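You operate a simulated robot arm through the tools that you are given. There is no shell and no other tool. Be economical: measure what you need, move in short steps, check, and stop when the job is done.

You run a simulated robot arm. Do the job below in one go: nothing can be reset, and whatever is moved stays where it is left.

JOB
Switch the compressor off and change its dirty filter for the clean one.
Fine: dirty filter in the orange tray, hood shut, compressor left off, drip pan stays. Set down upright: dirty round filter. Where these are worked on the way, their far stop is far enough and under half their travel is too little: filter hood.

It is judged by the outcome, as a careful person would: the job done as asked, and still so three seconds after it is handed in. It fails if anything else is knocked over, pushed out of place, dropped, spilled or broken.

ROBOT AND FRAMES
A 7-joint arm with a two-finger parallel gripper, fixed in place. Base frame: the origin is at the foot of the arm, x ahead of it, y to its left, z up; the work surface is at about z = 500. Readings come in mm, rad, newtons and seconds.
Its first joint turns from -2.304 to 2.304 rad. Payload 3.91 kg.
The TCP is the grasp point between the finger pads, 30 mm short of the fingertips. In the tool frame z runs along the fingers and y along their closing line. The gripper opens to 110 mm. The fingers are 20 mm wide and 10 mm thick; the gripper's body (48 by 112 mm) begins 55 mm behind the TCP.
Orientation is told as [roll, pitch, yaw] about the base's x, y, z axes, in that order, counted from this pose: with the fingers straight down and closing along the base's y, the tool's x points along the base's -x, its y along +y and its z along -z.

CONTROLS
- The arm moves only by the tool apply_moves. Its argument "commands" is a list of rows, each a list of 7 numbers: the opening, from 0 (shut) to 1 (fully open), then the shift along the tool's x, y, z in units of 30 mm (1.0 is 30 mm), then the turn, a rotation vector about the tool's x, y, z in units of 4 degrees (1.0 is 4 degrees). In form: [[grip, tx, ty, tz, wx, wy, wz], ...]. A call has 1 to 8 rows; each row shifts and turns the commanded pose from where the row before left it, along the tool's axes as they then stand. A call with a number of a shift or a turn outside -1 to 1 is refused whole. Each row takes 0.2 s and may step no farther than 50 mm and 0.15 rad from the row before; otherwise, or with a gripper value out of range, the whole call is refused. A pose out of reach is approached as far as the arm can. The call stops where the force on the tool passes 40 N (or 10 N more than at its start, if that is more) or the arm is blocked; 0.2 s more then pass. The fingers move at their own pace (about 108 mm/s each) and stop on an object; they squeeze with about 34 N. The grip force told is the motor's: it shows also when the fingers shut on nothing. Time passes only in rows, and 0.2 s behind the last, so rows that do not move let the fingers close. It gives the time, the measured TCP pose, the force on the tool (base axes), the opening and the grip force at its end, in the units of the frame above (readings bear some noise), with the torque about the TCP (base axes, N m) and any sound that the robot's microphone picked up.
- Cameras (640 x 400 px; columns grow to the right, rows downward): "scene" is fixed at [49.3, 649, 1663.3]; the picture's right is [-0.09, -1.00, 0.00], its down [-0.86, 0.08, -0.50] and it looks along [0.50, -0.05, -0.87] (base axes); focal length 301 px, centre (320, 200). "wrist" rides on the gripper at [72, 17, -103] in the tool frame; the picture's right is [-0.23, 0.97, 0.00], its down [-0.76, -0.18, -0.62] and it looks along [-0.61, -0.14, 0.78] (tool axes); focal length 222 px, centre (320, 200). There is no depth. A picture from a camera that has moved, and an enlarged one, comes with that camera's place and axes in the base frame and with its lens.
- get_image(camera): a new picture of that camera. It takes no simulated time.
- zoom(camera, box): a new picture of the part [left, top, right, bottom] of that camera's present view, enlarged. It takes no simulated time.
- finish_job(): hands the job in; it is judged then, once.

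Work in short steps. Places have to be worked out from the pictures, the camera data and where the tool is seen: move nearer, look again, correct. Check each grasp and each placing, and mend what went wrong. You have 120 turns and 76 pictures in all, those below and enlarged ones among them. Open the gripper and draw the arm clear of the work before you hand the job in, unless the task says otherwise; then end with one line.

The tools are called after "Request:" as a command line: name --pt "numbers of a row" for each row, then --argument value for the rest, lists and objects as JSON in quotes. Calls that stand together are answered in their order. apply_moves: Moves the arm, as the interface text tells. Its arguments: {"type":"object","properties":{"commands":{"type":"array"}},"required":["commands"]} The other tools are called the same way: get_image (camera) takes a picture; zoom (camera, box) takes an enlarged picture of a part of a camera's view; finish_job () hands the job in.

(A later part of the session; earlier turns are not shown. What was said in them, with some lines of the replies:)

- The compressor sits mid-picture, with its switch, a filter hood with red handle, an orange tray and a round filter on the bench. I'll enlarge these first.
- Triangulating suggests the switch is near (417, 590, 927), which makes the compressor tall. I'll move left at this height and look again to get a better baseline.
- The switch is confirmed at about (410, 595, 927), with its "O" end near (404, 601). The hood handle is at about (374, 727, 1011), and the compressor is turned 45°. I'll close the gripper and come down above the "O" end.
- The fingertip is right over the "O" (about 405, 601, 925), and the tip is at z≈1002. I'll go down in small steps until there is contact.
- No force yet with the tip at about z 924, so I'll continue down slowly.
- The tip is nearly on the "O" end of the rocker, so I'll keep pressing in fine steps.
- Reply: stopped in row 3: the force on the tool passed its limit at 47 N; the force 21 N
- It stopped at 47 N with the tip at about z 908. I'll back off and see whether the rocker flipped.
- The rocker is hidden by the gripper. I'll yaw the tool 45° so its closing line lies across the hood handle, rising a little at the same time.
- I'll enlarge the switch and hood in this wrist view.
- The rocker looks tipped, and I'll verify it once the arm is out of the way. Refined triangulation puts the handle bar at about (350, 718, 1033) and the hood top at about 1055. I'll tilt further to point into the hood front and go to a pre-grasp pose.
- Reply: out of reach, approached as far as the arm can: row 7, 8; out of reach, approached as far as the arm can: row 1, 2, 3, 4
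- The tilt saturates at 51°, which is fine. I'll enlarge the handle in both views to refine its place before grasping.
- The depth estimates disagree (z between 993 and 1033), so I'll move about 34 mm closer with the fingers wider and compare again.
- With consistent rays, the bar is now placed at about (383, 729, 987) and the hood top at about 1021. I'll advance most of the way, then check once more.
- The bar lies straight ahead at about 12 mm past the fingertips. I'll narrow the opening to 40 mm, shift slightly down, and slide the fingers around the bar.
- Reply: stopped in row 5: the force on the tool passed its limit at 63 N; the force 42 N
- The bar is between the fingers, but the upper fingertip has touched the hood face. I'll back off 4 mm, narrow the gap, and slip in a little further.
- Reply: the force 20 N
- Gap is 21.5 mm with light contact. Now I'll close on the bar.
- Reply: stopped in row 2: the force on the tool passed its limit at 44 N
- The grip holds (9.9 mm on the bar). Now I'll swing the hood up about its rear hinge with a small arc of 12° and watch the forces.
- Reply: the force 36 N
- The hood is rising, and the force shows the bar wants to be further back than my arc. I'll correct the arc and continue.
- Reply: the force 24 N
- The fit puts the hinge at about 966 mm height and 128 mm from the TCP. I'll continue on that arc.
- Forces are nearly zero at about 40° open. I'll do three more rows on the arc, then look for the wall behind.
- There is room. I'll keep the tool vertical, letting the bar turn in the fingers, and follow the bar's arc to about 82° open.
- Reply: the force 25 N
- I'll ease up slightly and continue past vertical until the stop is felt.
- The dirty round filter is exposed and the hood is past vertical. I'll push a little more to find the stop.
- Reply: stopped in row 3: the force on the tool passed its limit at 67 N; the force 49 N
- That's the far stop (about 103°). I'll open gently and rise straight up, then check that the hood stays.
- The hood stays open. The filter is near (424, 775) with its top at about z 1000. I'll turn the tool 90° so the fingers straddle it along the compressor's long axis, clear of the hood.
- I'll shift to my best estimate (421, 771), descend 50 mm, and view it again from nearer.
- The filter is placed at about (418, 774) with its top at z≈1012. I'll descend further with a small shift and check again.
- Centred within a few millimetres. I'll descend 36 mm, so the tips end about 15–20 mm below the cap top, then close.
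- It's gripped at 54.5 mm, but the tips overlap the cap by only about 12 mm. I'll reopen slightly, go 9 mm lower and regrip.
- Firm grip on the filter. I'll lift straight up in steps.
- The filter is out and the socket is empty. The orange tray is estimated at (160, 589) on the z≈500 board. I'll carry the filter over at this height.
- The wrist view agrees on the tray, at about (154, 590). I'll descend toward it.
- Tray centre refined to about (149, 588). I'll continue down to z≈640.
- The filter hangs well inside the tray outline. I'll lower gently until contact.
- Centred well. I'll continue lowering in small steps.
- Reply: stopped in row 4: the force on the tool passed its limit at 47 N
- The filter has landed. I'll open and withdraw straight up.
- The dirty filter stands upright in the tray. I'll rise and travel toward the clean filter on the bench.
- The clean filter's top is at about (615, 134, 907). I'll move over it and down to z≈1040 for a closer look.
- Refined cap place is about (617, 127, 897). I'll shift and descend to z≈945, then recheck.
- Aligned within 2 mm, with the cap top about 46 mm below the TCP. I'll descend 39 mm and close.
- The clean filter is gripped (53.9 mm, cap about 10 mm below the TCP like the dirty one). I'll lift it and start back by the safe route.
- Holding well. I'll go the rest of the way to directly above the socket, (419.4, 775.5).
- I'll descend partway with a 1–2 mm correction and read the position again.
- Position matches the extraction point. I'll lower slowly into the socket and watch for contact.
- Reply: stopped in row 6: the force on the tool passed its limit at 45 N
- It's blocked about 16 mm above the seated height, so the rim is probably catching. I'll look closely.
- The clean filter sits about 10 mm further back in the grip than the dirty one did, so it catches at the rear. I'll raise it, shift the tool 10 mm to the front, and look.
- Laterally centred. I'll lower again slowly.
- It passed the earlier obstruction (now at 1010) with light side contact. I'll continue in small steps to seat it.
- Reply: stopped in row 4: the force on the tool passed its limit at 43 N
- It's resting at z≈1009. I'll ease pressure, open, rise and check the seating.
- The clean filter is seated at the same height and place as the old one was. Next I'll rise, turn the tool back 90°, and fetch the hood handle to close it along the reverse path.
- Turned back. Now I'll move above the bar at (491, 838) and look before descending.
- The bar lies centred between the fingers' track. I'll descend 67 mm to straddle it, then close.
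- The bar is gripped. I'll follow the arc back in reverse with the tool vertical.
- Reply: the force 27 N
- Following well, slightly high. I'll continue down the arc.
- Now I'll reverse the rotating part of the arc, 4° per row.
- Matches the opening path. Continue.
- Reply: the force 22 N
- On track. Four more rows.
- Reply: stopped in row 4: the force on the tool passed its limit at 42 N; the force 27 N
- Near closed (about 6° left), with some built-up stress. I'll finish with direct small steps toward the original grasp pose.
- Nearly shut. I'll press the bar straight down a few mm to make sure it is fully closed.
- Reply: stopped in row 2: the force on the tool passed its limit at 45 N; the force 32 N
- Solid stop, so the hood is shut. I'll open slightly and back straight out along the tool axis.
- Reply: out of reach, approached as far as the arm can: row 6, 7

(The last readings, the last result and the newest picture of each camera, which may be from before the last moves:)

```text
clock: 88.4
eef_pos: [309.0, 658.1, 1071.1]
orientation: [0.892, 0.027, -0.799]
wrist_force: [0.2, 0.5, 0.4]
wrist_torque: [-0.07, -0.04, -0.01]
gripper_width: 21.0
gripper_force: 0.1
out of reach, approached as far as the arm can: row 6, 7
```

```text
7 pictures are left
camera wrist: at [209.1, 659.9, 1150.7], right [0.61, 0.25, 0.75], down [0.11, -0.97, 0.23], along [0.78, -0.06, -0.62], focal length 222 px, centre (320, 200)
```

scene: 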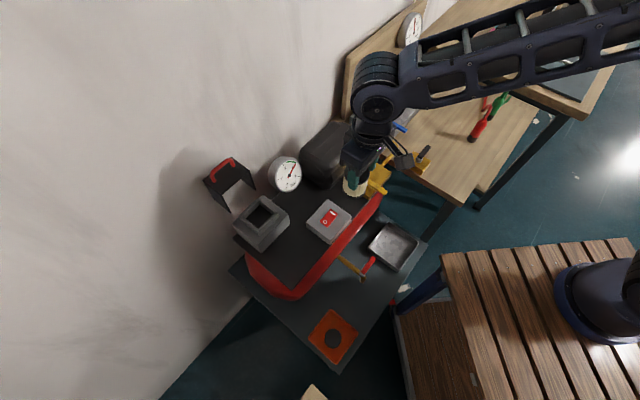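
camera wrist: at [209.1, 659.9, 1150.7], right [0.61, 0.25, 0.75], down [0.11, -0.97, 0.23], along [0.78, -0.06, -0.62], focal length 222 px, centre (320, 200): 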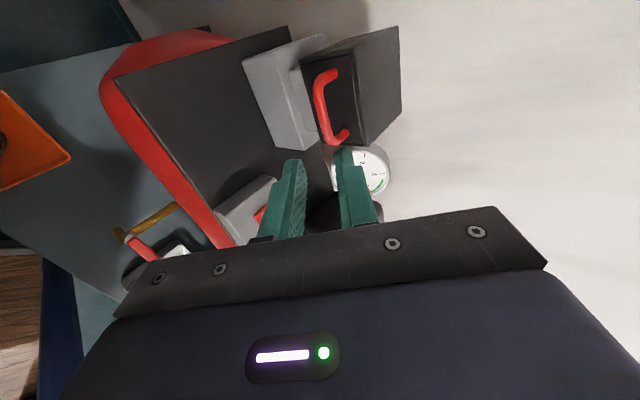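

Clear of the handle. I'll bring the tool upright while rising, move away, and then do a final check.

Request:
apply_moves --pt "0.3 0 0.2 -0.5 1 0 0" --pt "0.3 0 0.2 -0.5 1 0 0" --pt "0.3 0 0 -0.5 1 0 0" --pt "0.3 0 0 -0.5 1 0 0" --pt "0.3 0 0 -0.5 1 0 0" --pt "0.3 0 0 -0.5 1 0 0" --pt "0.3 0 0 -0.5 1 0 0" --pt "0.3 0 0 -0.5 1 0 0"

Request:
apply_moves --pt "0.5 -1 -1 0 0 0 0" --pt "0.5 -1 -1 0 0 0 0" --pt "0.5 -1 -1 0 0 0 0" --pt "0.5 -1 -1 0 0 0 0" --pt "0.5 -1 -1 0 0 0 0" --pt "0.5 -1 -1 0 0 0 0" --pt "0.5 -1 0 0 0 0 0"

Request:
get_image --camera "scene"

Request:
zoom --camera "scene" --box '[220, 140, 380, 270]'

```text
clock: 90.2
eef_pos: [266.0, 611.0, 1175.5]
orientation: [0.345, 0.009, -0.785]
wrist_force: [0.8, 0.4, 0.4]
wrist_torque: [-0.01, 0.02, -0.01]
gripper_width: 32.9
gripper_force: 0.0
```

```text
clock: 91.8
eef_pos: [293.5, 342.5, 1113.4]
orientation: [0.347, 0.009, -0.786]
wrist_force: [-0.2, 0.0, 0.2]
wrist_torque: [0.0, 0.04, 0.0]
gripper_width: 55.1
gripper_force: 0.1
```

```text
6 pictures are left
```

scene: 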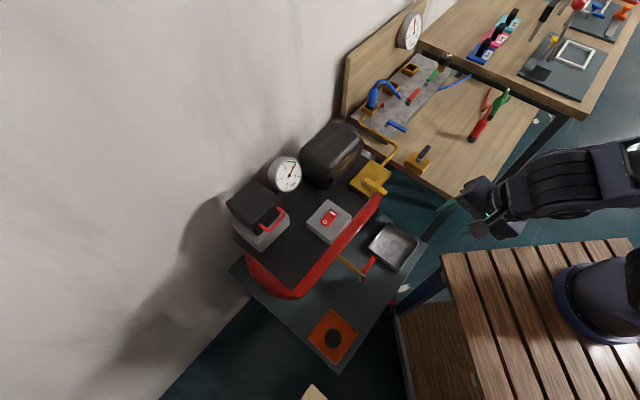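

```text
3.08 times, centred on (300, 205) of scene
camera zoom: at [49.3, 649.0, 1663.3], right [-0.09, -1.0, 0.0], down [-0.86, 0.08, -0.5], along [0.5, -0.05, -0.87], focal length 925 px, centre (382, 185)
```

zoom: 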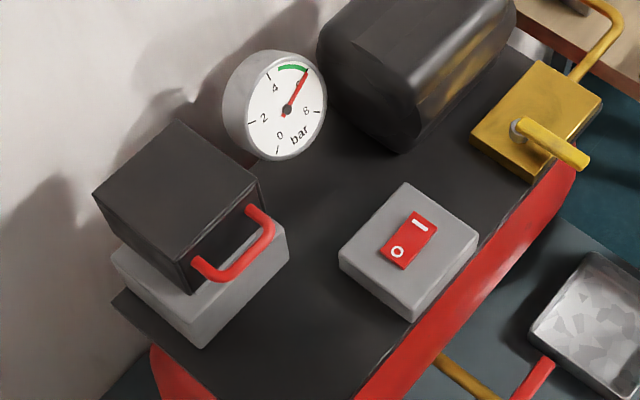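

The hood sits as it was at first and the tray holds the dirty filter. One close look at the switch and tray.

Request:
zoom --camera "scene" --box '[312, 200, 344, 230]'

Request:
zoom --camera "scene" --box '[300, 300, 370, 370]'

```text
13.33 times, centred on (328, 215) of scene
camera zoom: at [49.3, 649.0, 1663.3], right [-0.09, -1.0, 0.0], down [-0.86, 0.08, -0.5], along [0.5, -0.05, -0.87], focal length 4010 px, centre (213, 0)
```

zoom: 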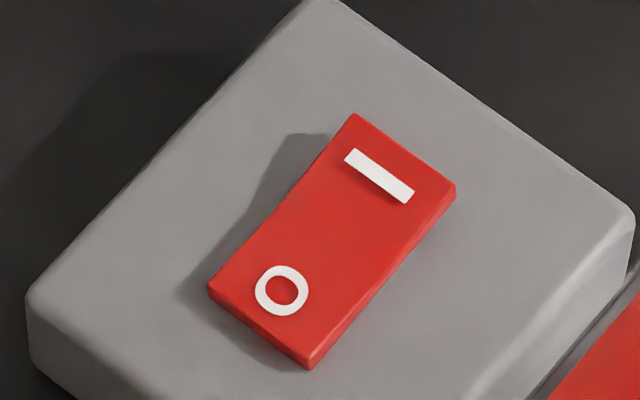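

```text
5.71 times, centred on (335, 335) of scene
camera zoom: at [49.3, 649.0, 1663.3], right [-0.09, -1.0, 0.0], down [-0.86, 0.08, -0.5], along [0.5, -0.05, -0.87], focal length 1718 px, centre (234, -571)
```

zoom: 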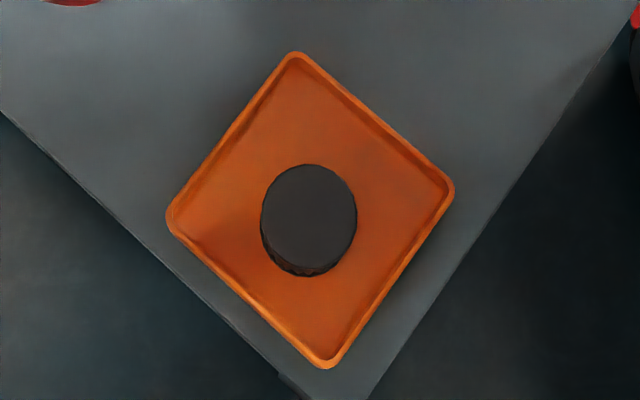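

The rocker's "O" end is down, the dirty filter stands upright in the orange tray, the hood is shut and the arm is clear with its gripper open. I'll hand it in.

Request:
finish_job

```text
The job is handed in.
```

The compressor is switched off, the clean filter is in its socket with the hood shut, the dirty filter stands upright in the orange tray, and the drip pan was not touched.
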